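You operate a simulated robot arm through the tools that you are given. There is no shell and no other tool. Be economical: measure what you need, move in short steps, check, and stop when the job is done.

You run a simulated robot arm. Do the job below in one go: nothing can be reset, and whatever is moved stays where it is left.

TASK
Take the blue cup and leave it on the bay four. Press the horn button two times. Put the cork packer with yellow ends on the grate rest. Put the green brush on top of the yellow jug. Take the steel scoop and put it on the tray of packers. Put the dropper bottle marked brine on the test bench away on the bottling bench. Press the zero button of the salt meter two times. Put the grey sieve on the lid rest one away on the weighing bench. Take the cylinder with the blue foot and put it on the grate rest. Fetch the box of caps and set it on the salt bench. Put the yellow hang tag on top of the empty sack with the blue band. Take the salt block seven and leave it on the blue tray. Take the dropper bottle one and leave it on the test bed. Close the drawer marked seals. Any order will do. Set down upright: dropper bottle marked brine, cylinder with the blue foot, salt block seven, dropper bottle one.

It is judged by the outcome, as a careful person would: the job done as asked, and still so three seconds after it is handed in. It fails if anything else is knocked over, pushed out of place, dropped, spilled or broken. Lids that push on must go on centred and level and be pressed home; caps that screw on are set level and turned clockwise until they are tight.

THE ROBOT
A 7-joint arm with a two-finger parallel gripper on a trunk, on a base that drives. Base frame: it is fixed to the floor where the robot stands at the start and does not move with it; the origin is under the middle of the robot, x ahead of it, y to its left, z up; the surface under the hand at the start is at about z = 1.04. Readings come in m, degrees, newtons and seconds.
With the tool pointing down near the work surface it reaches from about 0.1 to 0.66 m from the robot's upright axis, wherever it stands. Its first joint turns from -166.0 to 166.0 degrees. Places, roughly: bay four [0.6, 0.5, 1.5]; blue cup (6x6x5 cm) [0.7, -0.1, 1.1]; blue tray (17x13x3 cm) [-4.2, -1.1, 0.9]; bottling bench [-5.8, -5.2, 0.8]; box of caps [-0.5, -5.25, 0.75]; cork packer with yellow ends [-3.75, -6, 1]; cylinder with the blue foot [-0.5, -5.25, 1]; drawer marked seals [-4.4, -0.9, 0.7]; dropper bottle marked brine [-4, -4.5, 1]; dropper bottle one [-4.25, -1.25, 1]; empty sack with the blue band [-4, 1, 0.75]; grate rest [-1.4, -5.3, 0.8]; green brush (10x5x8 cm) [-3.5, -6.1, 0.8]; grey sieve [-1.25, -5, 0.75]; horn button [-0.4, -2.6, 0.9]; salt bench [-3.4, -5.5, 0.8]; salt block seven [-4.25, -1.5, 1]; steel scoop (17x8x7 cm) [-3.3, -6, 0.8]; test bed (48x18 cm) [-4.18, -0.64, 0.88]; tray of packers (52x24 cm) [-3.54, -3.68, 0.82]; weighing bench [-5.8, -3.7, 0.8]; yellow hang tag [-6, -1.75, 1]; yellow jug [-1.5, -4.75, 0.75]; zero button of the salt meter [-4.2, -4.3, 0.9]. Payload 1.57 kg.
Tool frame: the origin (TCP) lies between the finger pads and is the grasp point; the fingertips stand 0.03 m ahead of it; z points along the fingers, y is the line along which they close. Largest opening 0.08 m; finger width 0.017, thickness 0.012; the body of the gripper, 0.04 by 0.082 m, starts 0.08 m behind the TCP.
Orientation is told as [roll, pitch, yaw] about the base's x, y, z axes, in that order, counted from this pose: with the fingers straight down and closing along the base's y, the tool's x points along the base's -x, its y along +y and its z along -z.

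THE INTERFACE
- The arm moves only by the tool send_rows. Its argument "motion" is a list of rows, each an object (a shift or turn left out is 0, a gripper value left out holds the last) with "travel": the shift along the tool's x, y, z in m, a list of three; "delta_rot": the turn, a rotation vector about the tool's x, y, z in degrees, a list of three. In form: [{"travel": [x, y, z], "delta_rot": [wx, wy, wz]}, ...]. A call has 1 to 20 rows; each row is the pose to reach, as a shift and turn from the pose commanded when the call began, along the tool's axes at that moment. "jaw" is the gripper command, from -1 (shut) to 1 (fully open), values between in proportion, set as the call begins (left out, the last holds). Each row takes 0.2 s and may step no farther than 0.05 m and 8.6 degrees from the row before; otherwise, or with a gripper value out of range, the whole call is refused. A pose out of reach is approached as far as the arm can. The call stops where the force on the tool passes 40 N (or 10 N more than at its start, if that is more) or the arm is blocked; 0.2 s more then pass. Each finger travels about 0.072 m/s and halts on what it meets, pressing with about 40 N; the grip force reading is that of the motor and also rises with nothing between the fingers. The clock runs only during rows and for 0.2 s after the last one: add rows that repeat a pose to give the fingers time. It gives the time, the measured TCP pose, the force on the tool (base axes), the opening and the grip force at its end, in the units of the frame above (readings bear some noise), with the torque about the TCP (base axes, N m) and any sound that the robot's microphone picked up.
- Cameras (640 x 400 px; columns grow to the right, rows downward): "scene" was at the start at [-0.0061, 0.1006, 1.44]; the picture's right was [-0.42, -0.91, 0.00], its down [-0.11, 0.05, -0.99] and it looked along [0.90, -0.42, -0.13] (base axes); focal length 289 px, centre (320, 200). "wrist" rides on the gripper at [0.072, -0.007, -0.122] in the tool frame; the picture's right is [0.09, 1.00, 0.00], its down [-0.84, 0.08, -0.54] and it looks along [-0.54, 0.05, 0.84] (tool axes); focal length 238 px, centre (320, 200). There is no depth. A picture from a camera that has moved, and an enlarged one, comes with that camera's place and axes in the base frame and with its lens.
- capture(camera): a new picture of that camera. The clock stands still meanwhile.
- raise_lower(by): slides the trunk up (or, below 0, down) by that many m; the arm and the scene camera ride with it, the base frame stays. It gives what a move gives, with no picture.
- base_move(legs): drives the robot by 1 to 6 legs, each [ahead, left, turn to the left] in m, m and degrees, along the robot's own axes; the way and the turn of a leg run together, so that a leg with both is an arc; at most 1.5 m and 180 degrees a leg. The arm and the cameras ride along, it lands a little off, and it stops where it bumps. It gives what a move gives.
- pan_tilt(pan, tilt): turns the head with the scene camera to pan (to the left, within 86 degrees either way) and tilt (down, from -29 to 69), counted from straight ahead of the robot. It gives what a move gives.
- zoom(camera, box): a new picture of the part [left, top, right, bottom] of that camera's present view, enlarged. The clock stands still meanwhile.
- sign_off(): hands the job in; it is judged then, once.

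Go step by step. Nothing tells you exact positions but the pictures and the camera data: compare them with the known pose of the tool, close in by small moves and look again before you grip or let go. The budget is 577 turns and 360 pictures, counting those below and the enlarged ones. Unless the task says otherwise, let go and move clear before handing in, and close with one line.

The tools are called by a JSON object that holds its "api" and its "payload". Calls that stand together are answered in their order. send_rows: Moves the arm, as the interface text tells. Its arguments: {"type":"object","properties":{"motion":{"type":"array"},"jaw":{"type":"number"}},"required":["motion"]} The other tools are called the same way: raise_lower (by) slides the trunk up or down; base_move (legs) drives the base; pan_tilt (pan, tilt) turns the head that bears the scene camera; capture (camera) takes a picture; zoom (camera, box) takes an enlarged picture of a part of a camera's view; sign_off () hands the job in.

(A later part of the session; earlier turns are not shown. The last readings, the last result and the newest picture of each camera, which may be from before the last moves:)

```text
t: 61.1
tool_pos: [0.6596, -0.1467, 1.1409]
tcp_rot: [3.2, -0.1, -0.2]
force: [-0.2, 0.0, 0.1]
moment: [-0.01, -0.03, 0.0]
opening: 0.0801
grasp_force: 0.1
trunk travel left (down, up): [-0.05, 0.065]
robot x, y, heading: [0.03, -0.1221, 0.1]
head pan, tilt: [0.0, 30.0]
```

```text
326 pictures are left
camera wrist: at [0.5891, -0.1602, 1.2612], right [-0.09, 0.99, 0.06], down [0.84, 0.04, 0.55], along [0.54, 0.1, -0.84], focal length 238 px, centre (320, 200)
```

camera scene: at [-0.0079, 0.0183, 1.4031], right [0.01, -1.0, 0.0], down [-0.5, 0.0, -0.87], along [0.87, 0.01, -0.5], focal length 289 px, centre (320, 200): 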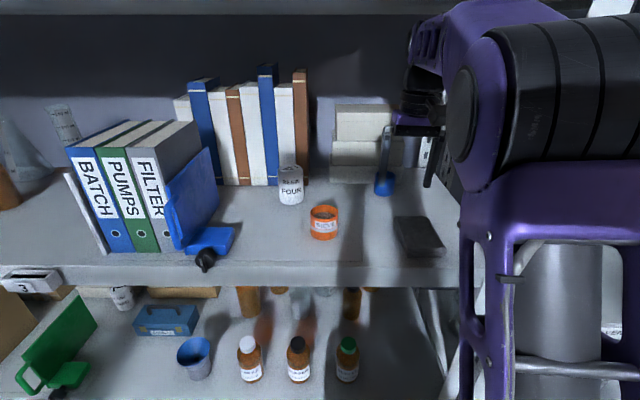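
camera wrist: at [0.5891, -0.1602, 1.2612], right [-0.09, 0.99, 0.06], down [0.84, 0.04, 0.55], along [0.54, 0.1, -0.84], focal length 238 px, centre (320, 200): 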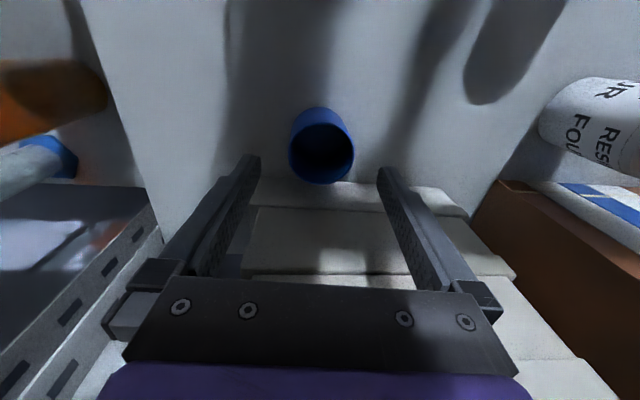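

{"api": "send_rows", "payload": {"motion": [{"travel": [0.002, 0.002, 0.02], "delta_rot": [3.2, 0, 0]}, {"travel": [0.003, 0.003, 0.05], "delta_rot": [3.2, 0, 0]}, {"travel": [0.003, 0.003, 0.069], "delta_rot": [3.2, 0, 0]}]}}

{"api": "send_rows", "payload": {"motion": [{"travel": [0, 0, 0]}, {"travel": [0, 0, 0]}, {"travel": [0, 0, 0]}, {"travel": [0, 0, 0]}], "jaw": -1}}

{"api": "send_rows", "payload": {"motion": [{"travel": [0, 0, -0.005]}, {"travel": [0, 0, -0.01]}, {"travel": [0, 0, -0.015]}, {"travel": [0, 0, -0.02]}]}}

{"api": "capture", "payload": {"camera": "wrist"}}

```text
t: 61.9
tool_pos: [0.6567, -0.1398, 1.0725]
tcp_rot: [0.0, -0.2, -0.2]
force: [-0.6, 0.0, -0.5]
moment: [-0.01, 0.04, -0.02]
opening: 0.0799
grasp_force: 0.0
trunk travel left (down, up): [-0.05, 0.065]
robot x, y, heading: [0.0296, -0.1227, 0.5]
head pan, tilt: [0.0, 30.0]
```

```text
t: 62.9
tool_pos: [0.6573, -0.1401, 1.0719]
tcp_rot: [0.0, -0.1, -0.2]
force: [-1.1, 0.2, 0.7]
moment: [0.04, 0.01, -0.01]
opening: 0.0505
grasp_force: 40.2
trunk travel left (down, up): [-0.05, 0.065]
robot x, y, heading: [0.0267, -0.1211, 0.4]
head pan, tilt: [0.0, 30.0]
```

```text
t: 63.9
tool_pos: [0.6565, -0.1416, 1.0904]
tcp_rot: [0.0, 0.0, -0.2]
force: [0.0, 0.5, 0.5]
moment: [0.02, -0.03, -0.01]
opening: 0.0504
grasp_force: 39.9
trunk travel left (down, up): [-0.05, 0.065]
robot x, y, heading: [0.0259, -0.121, 0.5]
head pan, tilt: [0.0, 30.0]
```

```text
325 pictures are left
camera wrist: at [0.5856, -0.1463, 1.2126], right [-0.09, 1.0, 0.0], down [0.84, 0.07, 0.54], along [0.54, 0.05, -0.84], focal length 238 px, centre (320, 200)
```

wrist: 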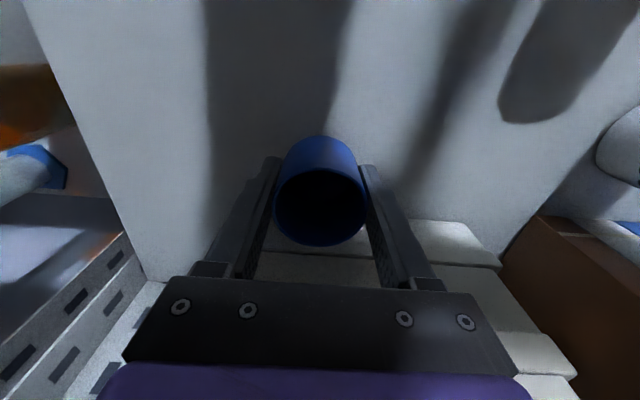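

{"api": "send_rows", "payload": {"motion": [{"travel": [0, 0, -0.01]}, {"travel": [0, 0, -0.02]}, {"travel": [0, 0, -0.03]}, {"travel": [0, 0, -0.035]}, {"travel": [0.01, 0, -0.035]}, {"travel": [0.025, 0, -0.035]}, {"travel": [0.04, 0, -0.035]}]}}

{"api": "capture", "payload": {"camera": "wrist"}}

```text
t: 65.5
tool_pos: [0.6167, -0.1396, 1.1266]
tcp_rot: [0.0, 0.0, -0.2]
force: [-0.1, 0.2, -0.6]
moment: [-0.01, 0.01, 0.01]
opening: 0.0504
grasp_force: 39.6
trunk travel left (down, up): [-0.05, 0.065]
robot x, y, heading: [0.0301, -0.1213, 0.4]
head pan, tilt: [0.0, 30.0]
```

```text
324 pictures are left
camera wrist: at [0.5461, -0.1461, 1.2473], right [-0.09, 1.0, 0.0], down [0.84, 0.07, 0.54], along [0.54, 0.05, -0.84], focal length 238 px, centre (320, 200)
```

wrist: 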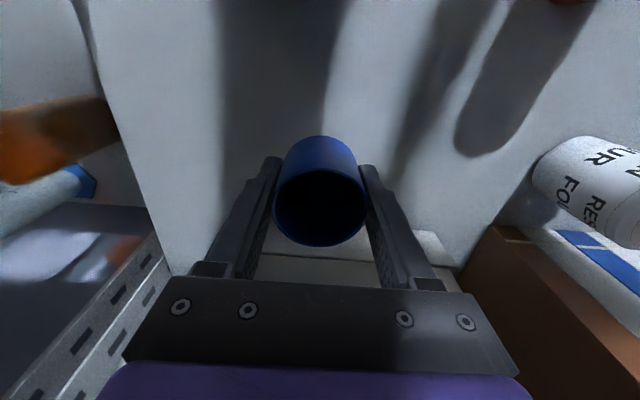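

The cup is held this time. I'll retract it slowly.

{"api": "send_rows", "payload": {"motion": [{"travel": [0.01, 0, -0.005]}, {"travel": [0.03, 0, -0.01]}, {"travel": [0.05, 0, -0.015]}, {"travel": [0.07, 0, -0.02]}, {"travel": [0.09, 0, -0.025]}, {"travel": [0.11, 0, -0.03]}, {"travel": [0.13, 0, -0.035]}, {"travel": [0.15, 0, -0.035]}, {"travel": [0.17, 0, -0.035]}, {"travel": [0.185, 0, -0.035]}]}}

{"api": "base_move", "payload": {"legs": [[-0.04, 0, 0], [0, 0.27, -0.4]]}}

{"api": "capture", "payload": {"camera": "wrist"}}

{"api": "capture", "payload": {"camera": "scene"}}

```text
t: 67.7
tool_pos: [0.4307, -0.139, 1.1603]
tcp_rot: [0.0, 0.0, -0.2]
force: [0.7, 1.0, -1.0]
moment: [0.0, 0.0, -0.04]
opening: 0.0501
grasp_force: 39.4
trunk travel left (down, up): [-0.05, 0.065]
robot x, y, heading: [0.0211, -0.1212, 0.4]
head pan, tilt: [0.0, 30.0]
```

```text
t: 71.4
tool_pos: [0.3903, 0.1268, 1.1605]
tcp_rot: [-0.1, -0.2, -0.9]
force: [-0.9, 0.1, -0.1]
moment: [0.01, -0.01, -0.01]
opening: 0.0501
grasp_force: 39.8
trunk travel left (down, up): [-0.05, 0.065]
robot x, y, heading: [-0.0147, 0.1498, 0.1]
head pan, tilt: [0.0, 30.0]
```

```text
323 pictures are left
camera wrist: at [0.3193, 0.1205, 1.2816], right [-0.08, 1.0, 0.0], down [0.84, 0.07, 0.54], along [0.54, 0.04, -0.84], focal length 238 px, centre (320, 200)
```

wrist: 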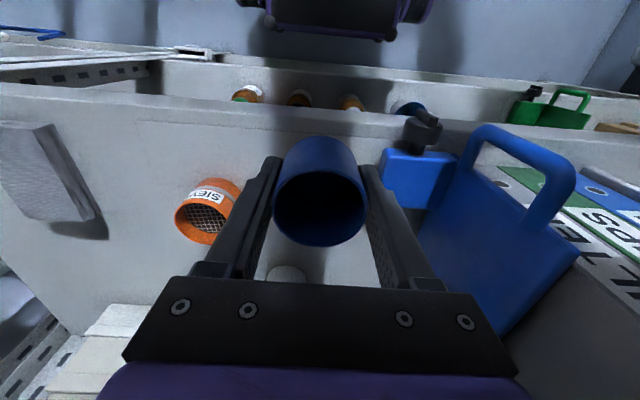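

```text
322 pictures are left
camera scene: at [-0.0126, 0.2874, 1.4032], right [0.0, -1.0, 0.0], down [-0.5, 0.0, -0.87], along [0.87, 0.0, -0.5], focal length 289 px, centre (320, 200)
```

scene: 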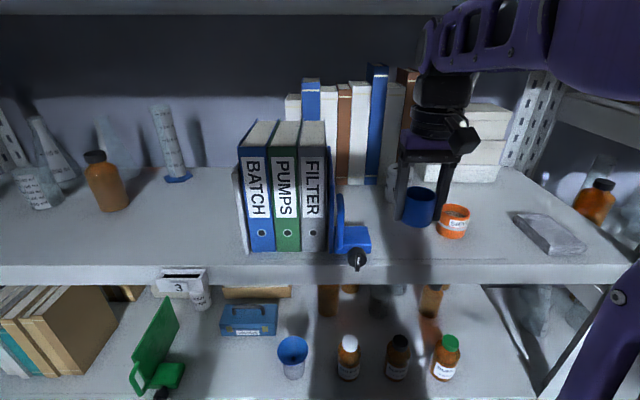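

The left part of the front is roomier (y≈0.54). I'll back up, move left and set the cup down there.

{"api": "base_move", "payload": {"legs": [[-0.12, 0, 0], [0, 0.42, 0], [0.14, 0, 0]]}}

{"api": "capture", "payload": {"camera": "wrist"}}

{"api": "capture", "payload": {"camera": "scene"}}

```text
t: 77.8
tool_pos: [0.4095, 0.5542, 1.16]
tcp_rot: [0.1, 0.0, -0.4]
force: [0.4, -0.6, -0.7]
moment: [0.03, -0.03, -0.03]
opening: 0.0502
grasp_force: 40.3
trunk travel left (down, up): [-0.05, 0.065]
robot x, y, heading: [0.0029, 0.5704, 0.2]
head pan, tilt: [0.0, 30.0]
```

```text
321 pictures are left
camera wrist: at [0.3372, 0.5484, 1.2817], right [-0.08, 1.0, 0.0], down [0.84, 0.07, 0.54], along [0.54, 0.05, -0.84], focal length 238 px, centre (320, 200)
```

wrist: 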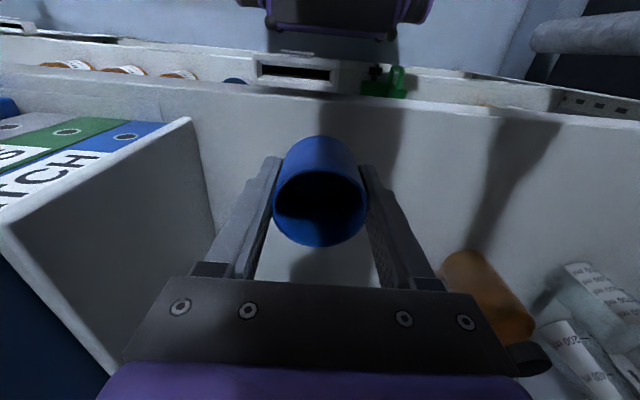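

```text
320 pictures are left
camera scene: at [0.0043, 0.7132, 1.4031], right [0.0, -1.0, 0.0], down [-0.5, 0.0, -0.87], along [0.87, 0.0, -0.5], focal length 289 px, centre (320, 200)
```

scene: 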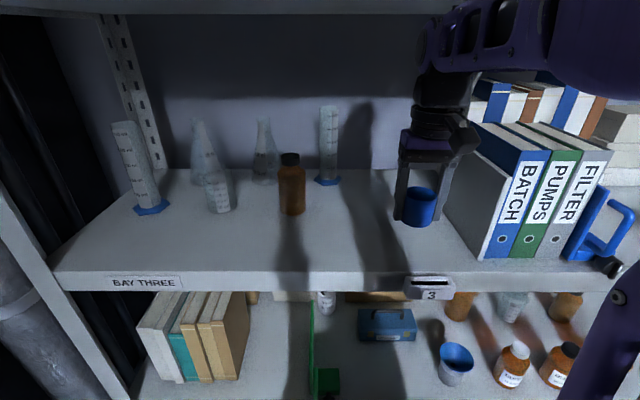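

{"api": "send_rows", "payload": {"motion": [{"travel": [-0.01, 0.0, 0.02]}, {"travel": [-0.02, 0.005, 0.04]}, {"travel": [-0.03, 0.008, 0.06]}, {"travel": [-0.03, 0.008, 0.075]}, {"travel": [-0.03, 0.008, 0.082]}, {"travel": [-0.03, 0.008, 0.087]}]}}

{"api": "send_rows", "payload": {"motion": [{"travel": [0, 0, 0]}, {"travel": [0, 0, 0]}, {"travel": [0, 0, 0]}, {"travel": [0, 0, 0]}], "jaw": 1}}

{"api": "send_rows", "payload": {"motion": [{"travel": [0, 0, -0.02]}, {"travel": [0, 0, -0.06]}, {"travel": [0, 0, -0.1]}]}}

{"api": "capture", "payload": {"camera": "scene"}}

```text
t: 79.2
tool_pos: [0.4386, 0.5629, 1.073]
tcp_rot: [0.0, -0.1, -0.4]
force: [0.1, -0.4, 0.4]
moment: [-0.01, -0.01, -0.03]
opening: 0.0498
grasp_force: 39.9
trunk travel left (down, up): [-0.05, 0.065]
robot x, y, heading: [0.0029, 0.5738, 0.4]
head pan, tilt: [0.0, 30.0]
```

```text
t: 80.2
tool_pos: [0.4375, 0.5626, 1.0733]
tcp_rot: [0.1, -0.1, -0.3]
force: [0.5, -0.5, 0.6]
moment: [-0.01, 0.0, -0.01]
opening: 0.0804
grasp_force: 0.0
trunk travel left (down, up): [-0.05, 0.065]
robot x, y, heading: [0.0012, 0.5731, 0.3]
head pan, tilt: [0.0, 30.0]
```

```text
t: 81.0
tool_pos: [0.4387, 0.5629, 1.1723]
tcp_rot: [-0.1, 0.0, -0.4]
force: [0.2, 0.5, 0.9]
moment: [-0.02, 0.01, -0.03]
opening: 0.0803
grasp_force: 0.0
trunk travel left (down, up): [-0.05, 0.065]
robot x, y, heading: [0.0038, 0.5744, 0.2]
head pan, tilt: [0.0, 30.0]
```

```text
319 pictures are left
camera scene: at [0.0045, 0.7132, 1.4031], right [0.0, -1.0, 0.0], down [-0.5, 0.0, -0.87], along [0.87, 0.0, -0.5], focal length 289 px, centre (320, 200)
```

scene: 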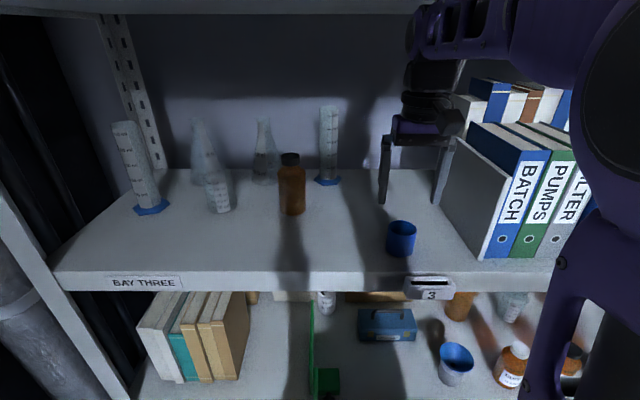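

The cup stands alone at (0.438,0.563). I'll back off, turn the base left 40° and swing the arm back so the elbow stays clear of the head, then pitch the tool.

{"api": "base_move", "payload": {"legs": [[-0.25, 0, 0], [0, 0, 40]]}}

{"api": "send_rows", "payload": {"motion": [{"travel": [0.002, -0.046, 0], "delta_rot": [0, 0, 6]}, {"travel": [0.01, -0.0915, 0], "delta_rot": [0, 0, 12]}, {"travel": [0.022, -0.136, 0], "delta_rot": [0, 0, 18]}, {"travel": [0.038, -0.179, 0], "delta_rot": [0, 0, 24]}, {"travel": [0.059, -0.22, 0], "delta_rot": [0, 0, 30]}, {"travel": [0.084, -0.2586, 0], "delta_rot": [0, 0, 36]}, {"travel": [0.103, -0.283, 0], "delta_rot": [0, 0, 40]}]}}

{"api": "capture", "payload": {"camera": "scene"}}

```text
t: 84.7
tool_pos: [0.0972, 0.8408, 1.1729]
tcp_rot: [-0.1, -0.1, 39.2]
force: [0.6, 0.4, -0.1]
moment: [0.02, 0.02, -0.02]
opening: 0.0802
grasp_force: 0.1
trunk travel left (down, up): [-0.05, 0.065]
robot x, y, heading: [-0.2438, 0.5729, 39.8]
head pan, tilt: [0.0, 30.0]
```

```text
t: 86.3
tool_pos: [0.1971, 0.5569, 1.173]
tcp_rot: [0.1, 0.0, -1.0]
force: [0.2, 0.8, -0.6]
moment: [-0.05, 0.01, 0.0]
opening: 0.0799
grasp_force: 0.0
trunk travel left (down, up): [-0.05, 0.065]
robot x, y, heading: [-0.2482, 0.572, 39.7]
head pan, tilt: [0.0, 30.0]
```

```text
318 pictures are left
camera scene: at [-0.3348, 0.6806, 1.4031], right [0.64, -0.77, 0.0], down [-0.38, -0.32, -0.87], along [0.67, 0.55, -0.5], focal length 289 px, centre (320, 200)
```

scene: 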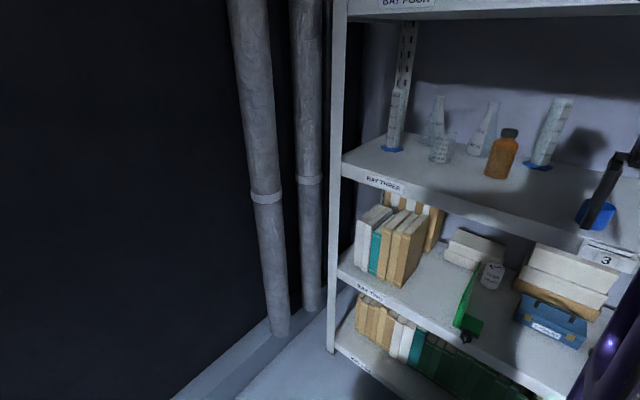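

{"api": "send_rows", "payload": {"motion": [{"delta_rot": [0, -8, 0]}, {"delta_rot": [0, -16, 0]}, {"delta_rot": [0, -24, 0]}, {"delta_rot": [0, -32, 0]}, {"delta_rot": [0, -40, 0]}, {"delta_rot": [0, -48, 0]}, {"delta_rot": [0, -56, 0]}, {"delta_rot": [0, -64, 0]}, {"delta_rot": [0, -72, 0]}, {"delta_rot": [0, -78, 0]}]}}

{"api": "pan_tilt", "payload": {"pan": -35, "tilt": 25}}

{"api": "capture", "payload": {"camera": "scene"}}

{"api": "capture", "payload": {"camera": "wrist"}}

```text
t: 87.2
tool_pos: [0.2152, 0.5642, 1.0989]
tcp_rot: [-3.5, -17.4, 0.8]
force: [0.0, 0.2, 0.2]
moment: [0.02, 0.0, 0.01]
opening: 0.0798
grasp_force: 0.0
trunk travel left (down, up): [-0.05, 0.065]
robot x, y, heading: [-0.247, 0.5715, 39.7]
head pan, tilt: [0.0, 30.0]
stopped in row 4: the arm was blocked; the commanded pose is now the measured one
```

```text
t: 88.2
tool_pos: [0.2146, 0.5645, 1.0999]
tcp_rot: [-3.3, -17.6, 0.7]
force: [0.0, -0.5, 0.1]
moment: [-0.02, 0.01, -0.01]
opening: 0.08
grasp_force: 0.0
trunk travel left (down, up): [-0.05, 0.065]
robot x, y, heading: [-0.2458, 0.5703, 39.8]
head pan, tilt: [-35.0, 25.0]
```

```text
317 pictures are left
camera scene: at [-0.3125, 0.6304, 1.4111], right [0.08, -1.0, 0.0], down [-0.42, -0.04, -0.91], along [0.9, 0.08, -0.42], focal length 289 px, centre (320, 200)
```

scene: 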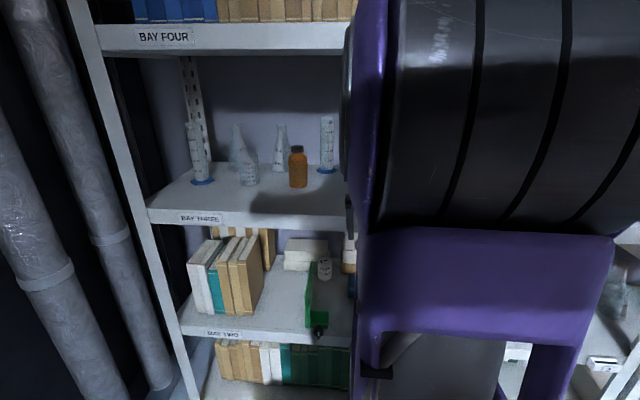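

```text
316 pictures are left
camera wrist: at [0.1091, 0.5634, 1.1947], right [-0.08, 0.99, -0.08], down [0.63, 0.12, 0.76], along [0.77, 0.01, -0.64], focal length 238 px, centre (320, 200)
```

wrist: 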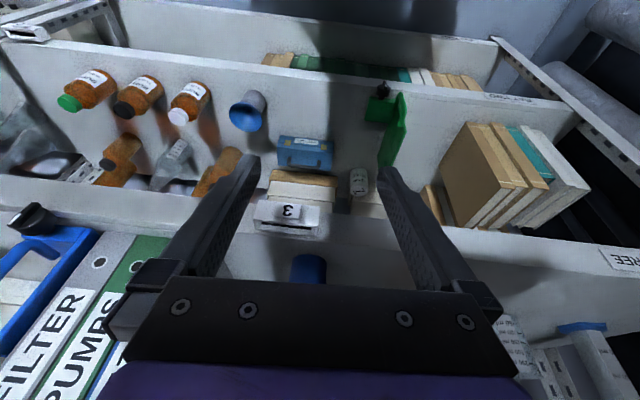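

The elbow folds back into the head when the tool is close to the mast. I'll back the base away and extend the arm, then try pitching again.

{"api": "base_move", "payload": {"legs": [[-0.115, 0.096, 0]]}}

{"api": "send_rows", "payload": {"motion": [{"travel": [-0.02, 0, -0.035], "delta_rot": [-2, 0, 0]}, {"travel": [-0.025, 0, -0.067], "delta_rot": [-3.3, 0, 0]}, {"travel": [-0.07, 0, -0.052], "delta_rot": [-3.3, 0, 0]}, {"travel": [-0.117, 0, -0.037], "delta_rot": [-3.3, 0, 0]}, {"travel": [-0.164, 0, -0.022], "delta_rot": [-3.3, 0, 0]}]}}

{"api": "send_rows", "payload": {"motion": [{"delta_rot": [0, -8, 0]}, {"delta_rot": [0, -16, 0]}, {"delta_rot": [0, -24, 0]}, {"delta_rot": [0, -32, 0]}, {"delta_rot": [0, -40, 0]}]}}

{"api": "capture", "payload": {"camera": "scene"}}

```text
t: 89.5
tool_pos: [0.1377, 0.5641, 1.1013]
tcp_rot: [-3.4, -17.6, 0.6]
force: [0.1, -0.1, 0.2]
moment: [0.01, -0.02, 0.02]
opening: 0.0801
grasp_force: 0.1
trunk travel left (down, up): [-0.05, 0.065]
robot x, y, heading: [-0.322, 0.574, 39.9]
head pan, tilt: [-35.0, 25.0]
stopped in leg 1: the robot was blocked; the commanded pose is now the measured one
```

```text
t: 90.7
tool_pos: [0.2868, 0.5673, 1.1712]
tcp_rot: [-0.1, -17.6, 0.6]
force: [-0.8, 0.9, 0.2]
moment: [0.01, 0.0, -0.01]
opening: 0.0798
grasp_force: 0.1
trunk travel left (down, up): [-0.05, 0.065]
robot x, y, heading: [-0.3235, 0.5714, 39.9]
head pan, tilt: [-35.0, 25.0]
```

```text
t: 91.9
tool_pos: [0.2877, 0.5671, 1.1702]
tcp_rot: [-0.3, -57.7, 0.8]
force: [-0.4, 1.5, 0.2]
moment: [0.01, 0.01, -0.02]
opening: 0.08
grasp_force: 0.1
trunk travel left (down, up): [-0.05, 0.065]
robot x, y, heading: [-0.3258, 0.5712, 39.8]
head pan, tilt: [-35.0, 25.0]
```

```text
315 pictures are left
camera scene: at [-0.3884, 0.6307, 1.4111], right [0.08, -1.0, 0.0], down [-0.42, -0.03, -0.91], along [0.9, 0.07, -0.42], focal length 289 px, centre (320, 200)
```

scene: 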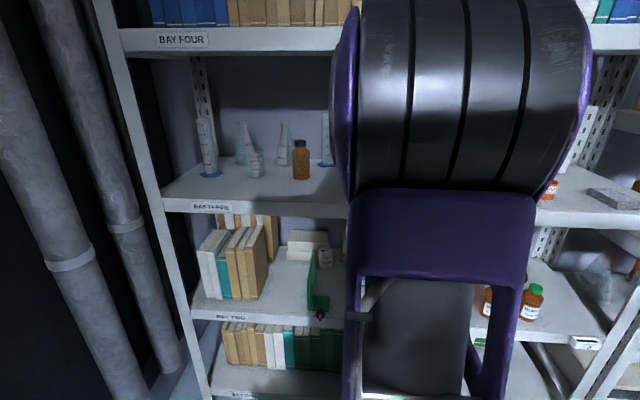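

{"api": "send_rows", "payload": {"motion": [{"delta_rot": [0, -8, 0]}, {"delta_rot": [0, -16, 0]}, {"delta_rot": [0, -20, 0]}]}}

{"api": "capture", "payload": {"camera": "wrist"}}

```text
t: 92.7
tool_pos: [0.2896, 0.5682, 1.1713]
tcp_rot: [-0.3, -77.6, 1.0]
force: [0.4, 0.6, -0.2]
moment: [0.01, -0.02, -0.02]
opening: 0.0801
grasp_force: 0.1
out of reach, approached as far as the arm can: row 1, 2
trunk travel left (down, up): [-0.05, 0.065]
robot x, y, heading: [-0.3246, 0.5744, 39.6]
head pan, tilt: [-35.0, 25.0]
```

```text
314 pictures are left
camera wrist: at [0.1546, 0.5596, 1.1268], right [-0.03, 1.0, -0.09], down [-0.35, 0.07, 0.93], along [0.94, 0.06, 0.35], focal length 238 px, centre (320, 200)
```

wrist: 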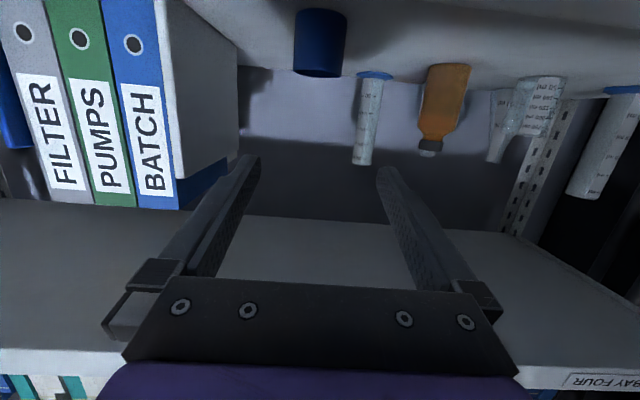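

The tool is pitched and the cup is in view ahead. I'll lower the TCP to cup height and then drive the base forward.

{"api": "send_rows", "payload": {"motion": [{"travel": [0.03, -0.002, 0.007], "delta_rot": [0, 4, 0]}, {"travel": [0.065, -0.004, 0.014], "delta_rot": [0, 7.6, 0]}, {"travel": [0.1, -0.005, 0.022], "delta_rot": [0, 7.6, 0]}]}}

{"api": "base_move", "payload": {"legs": [[0.046, -0.0385, 0]]}}

{"api": "capture", "payload": {"camera": "wrist"}}

```text
t: 93.5
tool_pos: [0.2875, 0.5616, 1.0682]
tcp_rot: [-0.5, -70.0, 1.1]
force: [-0.7, -0.4, -0.7]
moment: [-0.01, -0.01, 0.02]
opening: 0.08
grasp_force: 0.0
trunk travel left (down, up): [-0.05, 0.065]
robot x, y, heading: [-0.3188, 0.5711, 39.7]
head pan, tilt: [-35.0, 25.0]
```

```text
t: 94.5
tool_pos: [0.3477, 0.5604, 1.0696]
tcp_rot: [-0.4, -70.1, 0.9]
force: [0.1, -0.6, -0.2]
moment: [-0.03, -0.03, 0.03]
opening: 0.0798
grasp_force: 0.0
trunk travel left (down, up): [-0.05, 0.065]
robot x, y, heading: [-0.2599, 0.5724, 39.4]
head pan, tilt: [-35.0, 25.0]
```

```text
313 pictures are left
camera wrist: at [0.2091, 0.5531, 1.0429], right [-0.04, 1.0, -0.09], down [-0.22, 0.08, 0.97], along [0.97, 0.06, 0.22], focal length 238 px, centre (320, 200)
```

wrist: 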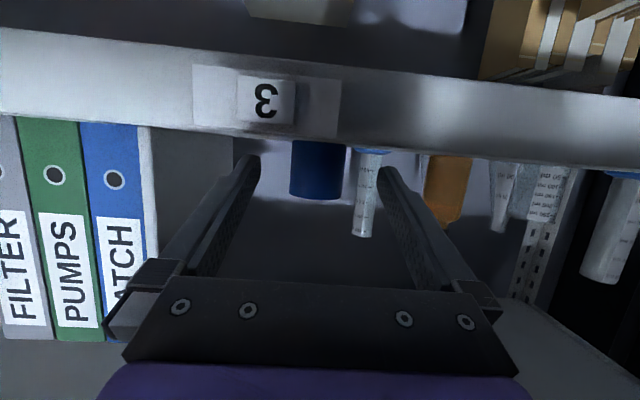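

{"api": "base_move", "payload": {"legs": [[0.066, -0.049, 0]]}}

{"api": "capture", "payload": {"camera": "wrist"}}

```text
t: 95.7
tool_pos: [0.4292, 0.5654, 1.0688]
tcp_rot: [-0.4, -70.1, 0.9]
force: [0.3, 0.3, 0.3]
moment: [-0.04, -0.02, -0.02]
opening: 0.0802
grasp_force: 0.0
trunk travel left (down, up): [-0.05, 0.065]
robot x, y, heading: [-0.1787, 0.5815, 39.4]
head pan, tilt: [-35.0, 25.0]
```

```text
312 pictures are left
camera wrist: at [0.2908, 0.5571, 1.0429], right [-0.04, 1.0, -0.09], down [-0.22, 0.08, 0.97], along [0.97, 0.06, 0.22], focal length 238 px, centre (320, 200)
```

wrist: 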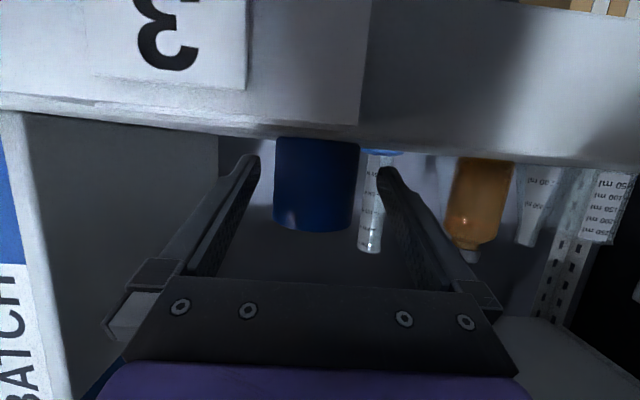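

{"api": "send_rows", "payload": {"motion": [{"travel": [-0.0034, -0.002, 0.0094]}, {"travel": [-0.0034, -0.002, 0.0094]}]}}

{"api": "send_rows", "payload": {"motion": [{"travel": [0, 0, 0]}, {"travel": [0, 0, 0]}, {"travel": [0, 0, 0]}, {"travel": [0, 0, 0]}, {"travel": [0, 0, 0]}], "jaw": -1}}

{"api": "send_rows", "payload": {"motion": [{"travel": [-0.005, 0, -0.002]}, {"travel": [-0.01, 0, -0.004]}, {"travel": [-0.02, 0, -0.007]}, {"travel": [-0.03, 0, -0.011]}]}}

{"api": "capture", "payload": {"camera": "wrist"}}

```text
t: 96.3
tool_pos: [0.4387, 0.5629, 1.068]
tcp_rot: [-0.3, -70.1, 0.8]
force: [-0.1, 0.2, 0.0]
moment: [0.04, 0.01, -0.03]
opening: 0.0799
grasp_force: 0.0
trunk travel left (down, up): [-0.05, 0.065]
robot x, y, heading: [-0.1838, 0.577, 39.7]
head pan, tilt: [-35.0, 25.0]
```

```text
t: 97.5
tool_pos: [0.4389, 0.5635, 1.0694]
tcp_rot: [-0.5, -70.1, 0.9]
force: [0.1, -0.7, -0.1]
moment: [-0.01, 0.01, -0.03]
opening: 0.0494
grasp_force: 40.3
trunk travel left (down, up): [-0.05, 0.065]
robot x, y, heading: [-0.1819, 0.5761, 39.5]
head pan, tilt: [-35.0, 25.0]
```

```text
t: 98.5
tool_pos: [0.4395, 0.5633, 1.1008]
tcp_rot: [-0.4, -70.1, 1.0]
force: [-0.7, 0.4, -0.5]
moment: [0.01, 0.01, -0.01]
opening: 0.0493
grasp_force: 40.1
trunk travel left (down, up): [-0.05, 0.065]
robot x, y, heading: [-0.1803, 0.5782, 39.6]
head pan, tilt: [-35.0, 25.0]
```

```text
311 pictures are left
camera wrist: at [0.301, 0.5553, 1.0748], right [-0.04, 1.0, -0.09], down [-0.22, 0.08, 0.97], along [0.97, 0.06, 0.22], focal length 238 px, centre (320, 200)
```

wrist: 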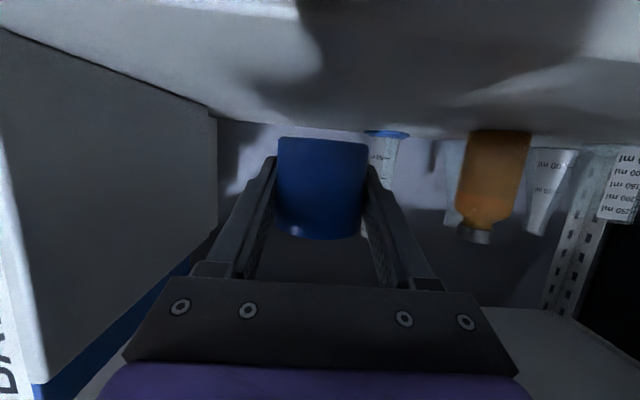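

The cup is firmly held. I'll back out and raise it.

{"api": "base_move", "payload": {"legs": [[-0.1, 0.083, 0]]}}

{"api": "raise_lower", "payload": {"by": 0.065}}

{"api": "send_rows", "payload": {"motion": [{"travel": [-0.019, 0, -0.007]}, {"travel": [-0.038, 0, -0.014]}, {"travel": [-0.056, 0, -0.02]}, {"travel": [-0.075, 0, -0.027]}, {"travel": [-0.094, 0, -0.034]}, {"travel": [-0.113, 0, -0.041]}]}}

```text
t: 99.9
tool_pos: [0.3101, 0.5647, 1.1004]
tcp_rot: [-0.3, -70.0, 0.9]
force: [0.4, 0.4, 0.4]
moment: [0.01, 0.02, 0.01]
opening: 0.0496
grasp_force: 39.8
trunk travel left (down, up): [-0.05, 0.065]
robot x, y, heading: [-0.3096, 0.5801, 39.5]
head pan, tilt: [-35.0, 25.0]
```

```text
t: 101.0
tool_pos: [0.3095, 0.5622, 1.166]
tcp_rot: [-0.4, -70.0, 0.9]
force: [-0.4, -0.1, -1.1]
moment: [0.02, 0.01, -0.03]
opening: 0.0492
grasp_force: 40.2
trunk travel left (down, up): [-0.115, 0.0]
robot x, y, heading: [-0.312, 0.5777, 39.5]
head pan, tilt: [-35.0, 25.0]
```

```text
t: 102.4
tool_pos: [0.3086, 0.5623, 1.2853]
tcp_rot: [-0.4, -70.1, 0.8]
force: [-0.3, 0.3, -0.5]
moment: [-0.02, 0.0, -0.05]
opening: 0.0494
grasp_force: 39.7
trunk travel left (down, up): [-0.115, 0.0]
robot x, y, heading: [-0.3083, 0.5774, 39.4]
head pan, tilt: [-35.0, 25.0]
```

{"api": "send_rows", "payload": {"motion": [{"travel": [-0.019, 0, -0.007]}, {"travel": [-0.038, 0, -0.014]}, {"travel": [-0.056, 0, -0.02]}, {"travel": [-0.075, 0, -0.027]}, {"travel": [-0.094, 0, -0.034]}, {"travel": [-0.113, 0, -0.041]}, {"travel": [-0.132, 0, -0.048]}, {"travel": [-0.15, 0, -0.055]}]}}

{"api": "capture", "payload": {"camera": "scene"}}

```text
t: 104.2
tool_pos: [0.3088, 0.5645, 1.4458]
tcp_rot: [-0.5, -70.0, 0.9]
force: [0.2, 0.3, -0.6]
moment: [-0.02, 0.0, 0.02]
opening: 0.0494
grasp_force: 39.8
trunk travel left (down, up): [-0.115, 0.0]
robot x, y, heading: [-0.3075, 0.5776, 39.6]
head pan, tilt: [-35.0, 25.0]
```

```text
310 pictures are left
camera scene: at [-0.3768, 0.6347, 1.4761], right [0.08, -1.0, 0.0], down [-0.42, -0.03, -0.91], along [0.9, 0.07, -0.42], focal length 289 px, centre (320, 200)
```

scene: 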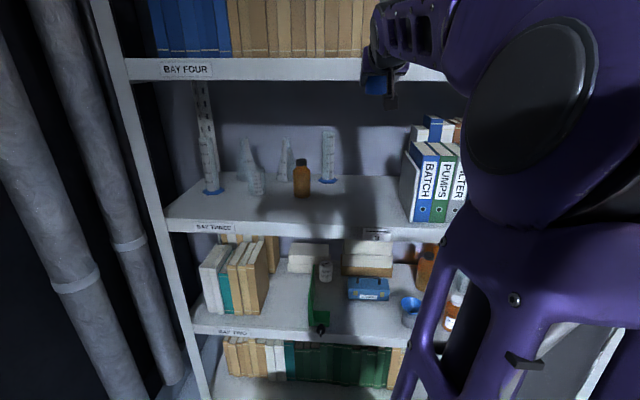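

Going well. I'll continue up to about 1.555.

{"api": "send_rows", "payload": {"motion": [{"travel": [-0.019, 0, -0.007]}, {"travel": [-0.038, 0, -0.014]}, {"travel": [-0.056, 0, -0.02]}, {"travel": [-0.075, 0, -0.027]}, {"travel": [-0.094, 0, -0.034]}, {"travel": [-0.103, 0, -0.0375]}]}}

{"api": "pan_tilt", "payload": {"pan": -35, "tilt": 0}}

{"api": "capture", "payload": {"camera": "scene"}}

{"api": "capture", "payload": {"camera": "wrist"}}

```text
t: 105.6
tool_pos: [0.3081, 0.563, 1.5552]
tcp_rot: [-0.4, -70.1, 1.1]
force: [0.4, 0.1, -0.7]
moment: [-0.01, 0.0, -0.01]
opening: 0.0491
grasp_force: 40.0
trunk travel left (down, up): [-0.115, 0.0]
robot x, y, heading: [-0.3072, 0.5776, 39.6]
head pan, tilt: [-35.0, 25.0]
```

```text
t: 106.5
tool_pos: [0.3092, 0.5643, 1.5547]
tcp_rot: [-0.4, -69.9, 0.8]
force: [-0.9, 0.0, -0.2]
moment: [0.0, -0.01, 0.01]
opening: 0.0488
grasp_force: 39.7
trunk travel left (down, up): [-0.115, 0.0]
robot x, y, heading: [-0.3146, 0.5794, 39.8]
head pan, tilt: [-35.0, 0.0]
```

```text
309 pictures are left
camera scene: at [-0.3789, 0.6345, 1.5164], right [0.08, -1.0, 0.0], down [0.0, 0.0, -1.0], along [1.0, 0.08, 0.0], focal length 289 px, centre (320, 200)
```

scene: 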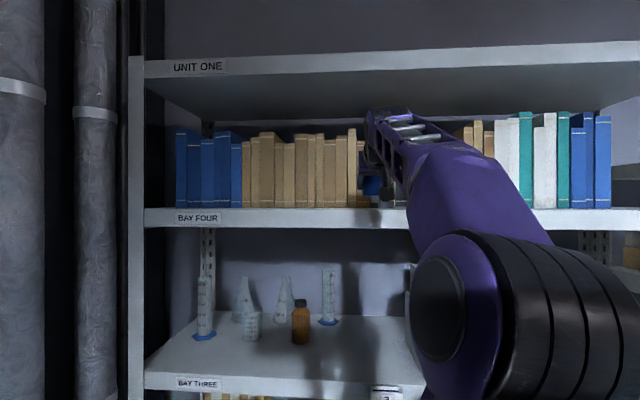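

```text
308 pictures are left
camera wrist: at [0.1713, 0.5562, 1.5289], right [-0.04, 1.0, -0.09], down [-0.22, 0.08, 0.97], along [0.97, 0.06, 0.22], focal length 238 px, centre (320, 200)
```

wrist: 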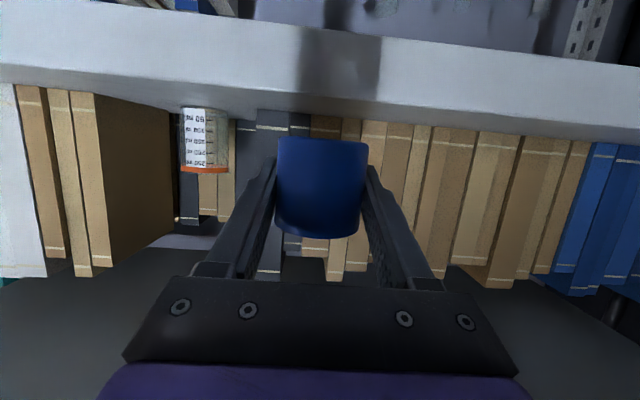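

{"api": "base_move", "payload": {"legs": [[0.1055, -0.0873, 0]]}}

{"api": "capture", "payload": {"camera": "wrist"}}

{"api": "zoom", "payload": {"camera": "scene", "box": [300, 80, 500, 240]}}

```text
t: 108.0
tool_pos: [0.4469, 0.5638, 1.5559]
tcp_rot: [-0.4, -70.1, 1.1]
force: [0.2, 0.1, -0.1]
moment: [0.0, 0.01, 0.01]
opening: 0.0492
grasp_force: 39.7
trunk travel left (down, up): [-0.115, 0.0]
robot x, y, heading: [-0.1734, 0.5769, 39.4]
head pan, tilt: [-35.0, 0.0]
```

```text
307 pictures are left
camera wrist: at [0.3081, 0.5566, 1.5289], right [-0.04, 1.0, -0.09], down [-0.22, 0.08, 0.97], along [0.97, 0.06, 0.22], focal length 238 px, centre (320, 200)
```

wrist: 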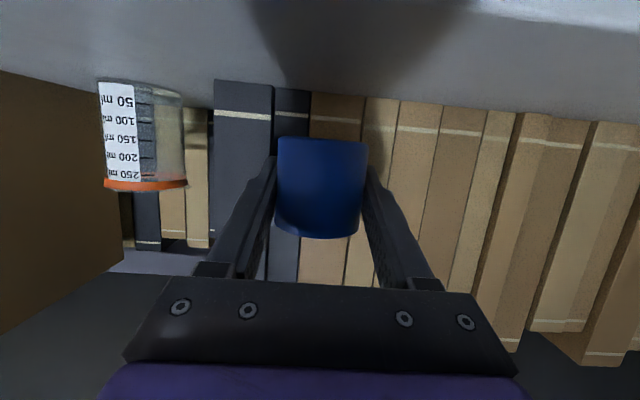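

```text
2.50 times, centred on (400, 160) of scene
camera zoom: at [-0.2423, 0.634, 1.5165], right [0.08, -1.0, 0.0], down [0.0, 0.0, -1.0], along [1.0, 0.08, 0.0], focal length 724 px, centre (120, 300)
```

zoom: 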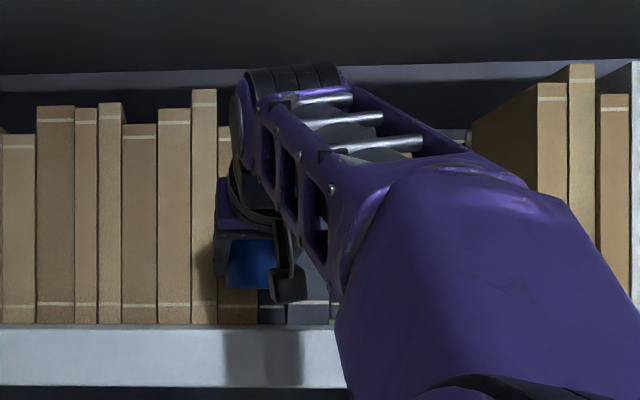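

{"api": "send_rows", "payload": {"motion": [{"travel": [0.01, 0, 0.0036]}, {"travel": [0.02, 0, 0.0073]}, {"travel": [0.027, 0, 0.0098]}, {"travel": [0.03, 0, 0.0109]}]}}

{"api": "send_rows", "payload": {"motion": [{"travel": [0.002, 0, 0.0007]}, {"travel": [0.002, 0, 0.0007]}]}}

{"api": "zoom", "payload": {"camera": "scene", "box": [340, 130, 420, 200]}}

```text
t: 109.0
tool_pos: [0.4457, 0.5639, 1.5241]
tcp_rot: [-0.4, -70.1, 1.0]
force: [-0.2, 1.0, -0.1]
moment: [-0.01, 0.01, -0.07]
opening: 0.0489
grasp_force: 40.3
trunk travel left (down, up): [-0.115, 0.0]
robot x, y, heading: [-0.1733, 0.5773, 39.6]
head pan, tilt: [-35.0, 0.0]
```

```text
t: 109.6
tool_pos: [0.4479, 0.5653, 1.5211]
tcp_rot: [-0.5, -69.9, 1.2]
force: [-0.1, 0.7, -0.9]
moment: [-0.01, -0.02, -0.01]
opening: 0.0489
grasp_force: 39.4
trunk travel left (down, up): [-0.115, 0.0]
robot x, y, heading: [-0.1705, 0.5764, 39.7]
head pan, tilt: [-35.0, 0.0]
```

```text
5.71 times, centred on (380, 165) of scene
camera zoom: at [-0.2423, 0.634, 1.5165], right [0.08, -1.0, 0.0], down [0.0, 0.0, -1.0], along [1.0, 0.08, 0.0], focal length 1654 px, centre (-23, 400)
```

zoom: 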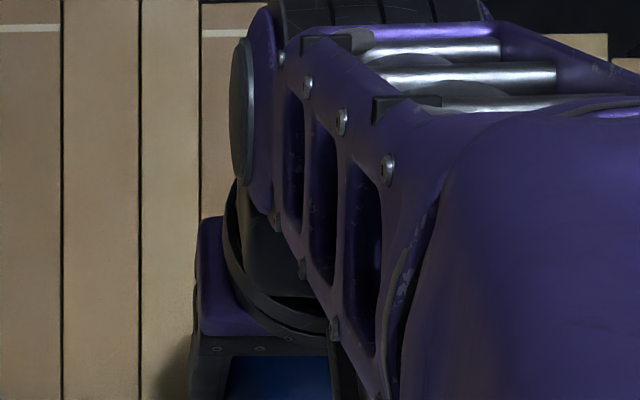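

{"api": "zoom", "payload": {"camera": "scene", "box": [340, 170, 420, 220]}}

```text
8.00 times, centred on (380, 195) of scene
camera zoom: at [-0.2423, 0.634, 1.5165], right [0.08, -1.0, 0.0], down [0.0, 0.0, -1.0], along [1.0, 0.08, 0.0], focal length 2315 px, centre (-160, 240)
```

zoom: 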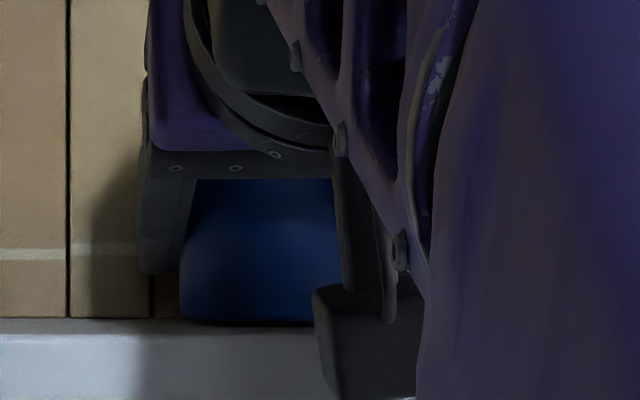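

{"api": "send_rows", "payload": {"motion": [{"travel": [0.0015, 0, 0.0005]}, {"travel": [0.0015, 0, 0.0005]}]}}

{"api": "send_rows", "payload": {"motion": [{"travel": [0.0015, 0, 0.0005]}, {"travel": [0.0015, 0, 0.0005]}]}}

```text
t: 110.2
tool_pos: [0.4463, 0.564, 1.5195]
tcp_rot: [-0.4, -70.1, 1.0]
force: [0.3, -0.2, -0.2]
moment: [0.0, -0.01, 0.0]
opening: 0.0489
grasp_force: 39.7
trunk travel left (down, up): [-0.115, 0.0]
robot x, y, heading: [-0.1745, 0.5761, 40.0]
head pan, tilt: [-35.0, 0.0]
```

```text
t: 110.8
tool_pos: [0.4465, 0.5634, 1.5196]
tcp_rot: [-0.4, -70.2, 1.0]
force: [2.0, -0.9, 6.5]
moment: [0.08, 0.0, 0.01]
opening: 0.0487
grasp_force: 39.8
trunk travel left (down, up): [-0.115, 0.0]
robot x, y, heading: [-0.1751, 0.5765, 39.7]
head pan, tilt: [-35.0, 0.0]
```

Contact felt. I'll release and withdraw.

{"api": "send_rows", "payload": {"motion": [{"travel": [0, 0, 0]}, {"travel": [0, 0, 0]}, {"travel": [0, 0, 0]}, {"travel": [0, 0, 0]}], "jaw": 1}}

{"api": "base_move", "payload": {"legs": [[-0.1, 0.083, 0]]}}

{"api": "capture", "payload": {"camera": "wrist"}}

```text
t: 111.8
tool_pos: [0.4456, 0.5648, 1.5175]
tcp_rot: [-0.4, -70.1, 1.1]
force: [0.2, 0.0, -0.3]
moment: [0.01, 0.01, 0.04]
opening: 0.0802
grasp_force: 0.1
trunk travel left (down, up): [-0.115, 0.0]
robot x, y, heading: [-0.176, 0.5765, 39.8]
head pan, tilt: [-35.0, 0.0]
```

```text
t: 113.2
tool_pos: [0.317, 0.5652, 1.5188]
tcp_rot: [-0.4, -70.1, 1.0]
force: [-0.3, 0.0, 0.0]
moment: [0.01, -0.02, 0.0]
opening: 0.0799
grasp_force: 0.0
trunk travel left (down, up): [-0.115, 0.0]
robot x, y, heading: [-0.2997, 0.5787, 39.8]
head pan, tilt: [-35.0, 0.0]
```

```text
303 pictures are left
camera wrist: at [0.1783, 0.5563, 1.4919], right [-0.04, 1.0, -0.09], down [-0.23, 0.08, 0.97], along [0.97, 0.06, 0.22], focal length 238 px, centre (320, 200)
```

wrist: 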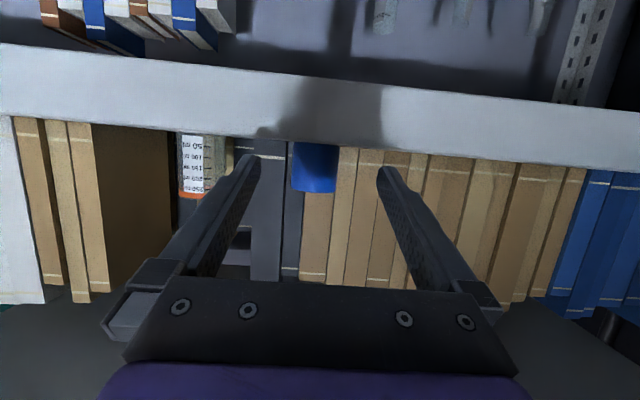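

The cup is on bay four. I'll bring the arm back to a tool-down carry pose and then look towards the horn button.

{"api": "send_rows", "payload": {"motion": [{"travel": [0.04, 0, 0.0146]}, {"travel": [0.08, 0, 0.029]}, {"travel": [0.12, 0, 0.0437]}, {"travel": [0.16, 0, 0.058]}, {"travel": [0.2, 0, 0.073]}, {"travel": [0.24, 0, 0.0874]}, {"travel": [0.28, 0, 0.102]}]}}

{"api": "send_rows", "payload": {"motion": [{"delta_rot": [0, 8, 0]}, {"delta_rot": [0, 16, 0]}, {"delta_rot": [0, 24, 0]}, {"delta_rot": [0, 32, 0]}, {"delta_rot": [0, 40, 0]}, {"delta_rot": [0, 48, 0]}, {"delta_rot": [0, 56, 0]}, {"delta_rot": [0, 64, 0]}, {"delta_rot": [0, 70, 0]}]}}

{"api": "raise_lower", "payload": {"by": -0.065}}

{"api": "send_rows", "payload": {"motion": [{"travel": [0.04, 0, 0]}, {"travel": [0.08, 0, 0]}, {"travel": [0.12, 0, 0]}, {"travel": [0.16, 0, 0]}]}}

{"api": "pan_tilt", "payload": {"pan": 80, "tilt": 15}}

{"api": "capture", "payload": {"camera": "scene"}}

```text
t: 114.8
tool_pos: [0.3139, 0.5769, 1.2148]
tcp_rot: [-23.0, -66.5, 28.4]
force: [1.5, -0.1, 1.0]
moment: [0.08, 0.14, -0.08]
opening: 0.0799
grasp_force: 0.0
out of reach, approached as far as the arm can: row 6
trunk travel left (down, up): [-0.115, 0.0]
robot x, y, heading: [-0.304, 0.5739, 39.8]
head pan, tilt: [-35.0, 0.0]
```

```text
t: 116.8
tool_pos: [0.3168, 0.5643, 1.2202]
tcp_rot: [-0.2, 0.0, 0.7]
force: [-0.7, 0.6, -0.1]
moment: [0.0, 0.0, 0.01]
opening: 0.0801
grasp_force: 0.1
out of reach, approached as far as the arm can: row 1, 2
trunk travel left (down, up): [-0.115, 0.0]
robot x, y, heading: [-0.3028, 0.5729, 39.9]
head pan, tilt: [-35.0, 0.0]
```

```text
t: 117.9
tool_pos: [0.3172, 0.565, 1.1556]
tcp_rot: [-0.1, -0.1, 0.6]
force: [0.0, -0.2, 0.1]
moment: [0.02, 0.01, 0.01]
opening: 0.08
grasp_force: 0.1
trunk travel left (down, up): [-0.05, 0.065]
robot x, y, heading: [-0.2993, 0.5769, 39.9]
head pan, tilt: [-35.0, 0.0]
```

```text
t: 118.9
tool_pos: [0.1555, 0.5637, 1.1559]
tcp_rot: [-0.1, -0.1, 0.6]
force: [0.0, -0.4, 0.1]
moment: [0.0, 0.06, 0.01]
opening: 0.0803
grasp_force: 0.1
trunk travel left (down, up): [-0.05, 0.065]
robot x, y, heading: [-0.3022, 0.5775, 39.5]
head pan, tilt: [-35.0, 0.0]
```

```text
t: 120.8
tool_pos: [0.1562, 0.563, 1.1558]
tcp_rot: [0.0, -0.1, 0.6]
force: [0.3, 0.1, -0.6]
moment: [-0.03, -0.04, -0.01]
opening: 0.0798
grasp_force: 0.0
trunk travel left (down, up): [-0.05, 0.065]
robot x, y, heading: [-0.3025, 0.5804, 40.0]
head pan, tilt: [80.0, 15.0]
```

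```text
302 pictures are left
camera scene: at [-0.5081, 0.7072, 1.4274], right [0.87, 0.5, 0.0], down [0.13, -0.22, -0.97], along [-0.48, 0.84, -0.26], focal length 289 px, centre (320, 200)
```

scene: 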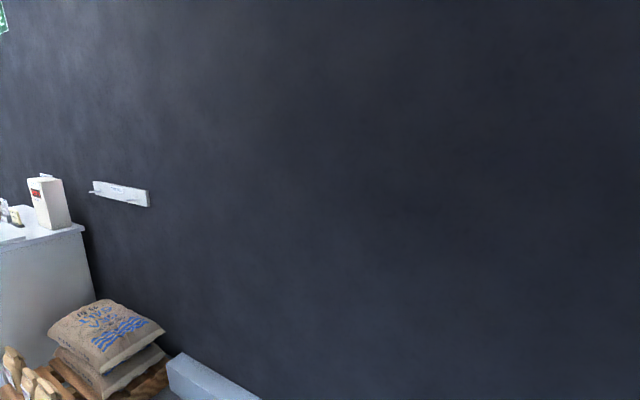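

{"api": "base_move", "payload": {"legs": [[0, 0, -130]]}}

{"api": "pan_tilt", "payload": {"pan": 0, "tilt": 15}}

{"api": "capture", "payload": {"camera": "scene"}}

{"api": "pan_tilt", "payload": {"pan": -80, "tilt": 15}}

{"api": "capture", "payload": {"camera": "scene"}}

```text
t: 126.7
tool_pos: [-0.601, 0.2271, 1.1555]
tcp_rot: [0.0, -0.1, -128.1]
force: [-0.6, 0.8, -0.1]
moment: [0.0, 0.0, 0.02]
opening: 0.0801
grasp_force: 0.1
trunk travel left (down, up): [-0.05, 0.065]
robot x, y, heading: [-0.3001, 0.5778, -89.1]
head pan, tilt: [80.0, 15.0]
```

```text
t: 128.2
tool_pos: [-0.6014, 0.2264, 1.1548]
tcp_rot: [0.0, -0.1, -128.1]
force: [0.0, 0.0, -1.0]
moment: [0.0, 0.05, -0.01]
opening: 0.0799
grasp_force: 0.0
trunk travel left (down, up): [-0.05, 0.065]
robot x, y, heading: [-0.3038, 0.5717, -88.9]
head pan, tilt: [0.0, 15.0]
```

```text
301 pictures are left
camera scene: at [-0.1629, 0.5751, 1.4274], right [-1.0, -0.02, 0.0], down [0.0, 0.26, -0.97], along [0.02, -0.97, -0.26], focal length 289 px, centre (320, 200)
```

scene: 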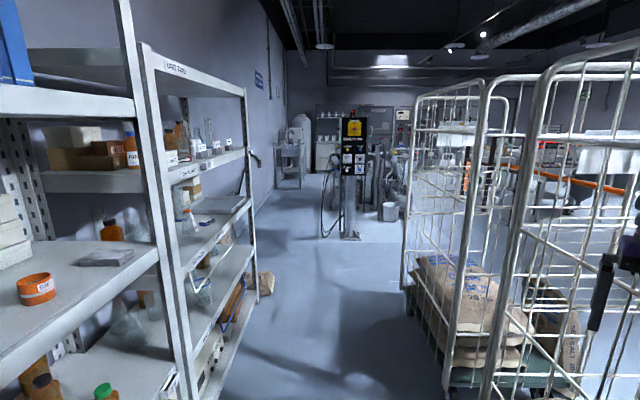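

```text
t: 129.8
tool_pos: [-0.5995, 0.2274, 1.1554]
tcp_rot: [-0.1, -0.1, -128.1]
force: [0.4, -0.4, -0.2]
moment: [-0.03, 0.02, 0.01]
opening: 0.0798
grasp_force: 0.1
trunk travel left (down, up): [-0.05, 0.065]
robot x, y, heading: [-0.3026, 0.5765, -88.8]
head pan, tilt: [-80.0, 15.0]
```

```text
300 pictures are left
camera scene: at [-0.2563, 0.6506, 1.4274], right [-0.19, 0.98, 0.0], down [0.25, 0.05, -0.97], along [-0.95, -0.19, -0.26], focal length 289 px, centre (320, 200)
```

scene: 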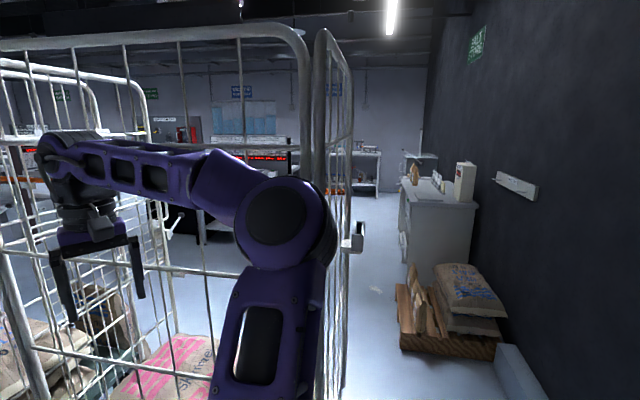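

Roll cages stand behind and to the right. I'll swing the arm to the robot's front before driving down the aisle.

{"api": "send_rows", "payload": {"motion": [{"travel": [0.0025, 0.048, 0], "delta_rot": [0, 0, -6]}, {"travel": [0.01, 0.0956, 0], "delta_rot": [0, 0, -12]}, {"travel": [0.0225, 0.142, 0], "delta_rot": [0, 0, -18]}, {"travel": [0.04, 0.187, 0], "delta_rot": [0, 0, -24]}, {"travel": [0.0616, 0.23, 0], "delta_rot": [0, 0, -30]}, {"travel": [0.088, 0.27, 0], "delta_rot": [0, 0, -36]}]}}

{"api": "pan_tilt", "payload": {"pan": -10, "tilt": 20}}

{"api": "capture", "payload": {"camera": "scene"}}

```text
t: 131.2
tool_pos: [-0.3344, 0.1292, 1.1552]
tcp_rot: [-0.1, 0.0, -92.0]
force: [0.0, 0.4, 0.2]
moment: [-0.02, -0.04, -0.01]
opening: 0.0798
grasp_force: 0.0
trunk travel left (down, up): [-0.05, 0.065]
robot x, y, heading: [-0.3024, 0.5775, -89.1]
head pan, tilt: [-80.0, 15.0]
```

```text
t: 132.6
tool_pos: [-0.3356, 0.1296, 1.1539]
tcp_rot: [-0.1, 0.0, -92.2]
force: [0.6, 0.5, -0.1]
moment: [0.0, 0.0, -0.01]
opening: 0.0801
grasp_force: 0.0
trunk travel left (down, up): [-0.05, 0.065]
robot x, y, heading: [-0.3056, 0.5768, -88.9]
head pan, tilt: [-10.0, 20.0]
```

```text
299 pictures are left
camera scene: at [-0.1793, 0.5765, 1.4192], right [-0.99, 0.16, 0.0], down [0.05, 0.34, -0.94], along [-0.15, -0.93, -0.34], focal length 289 px, centre (320, 200)
```

scene: 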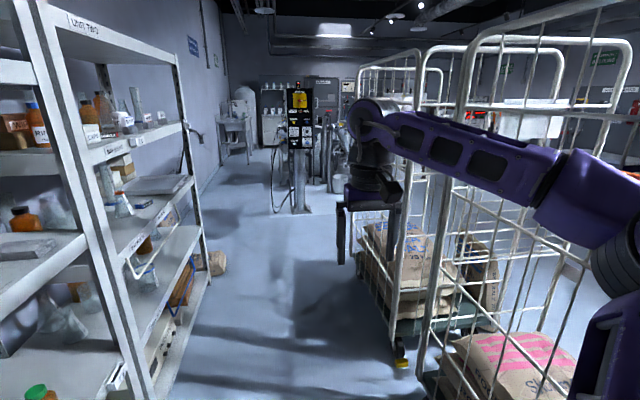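

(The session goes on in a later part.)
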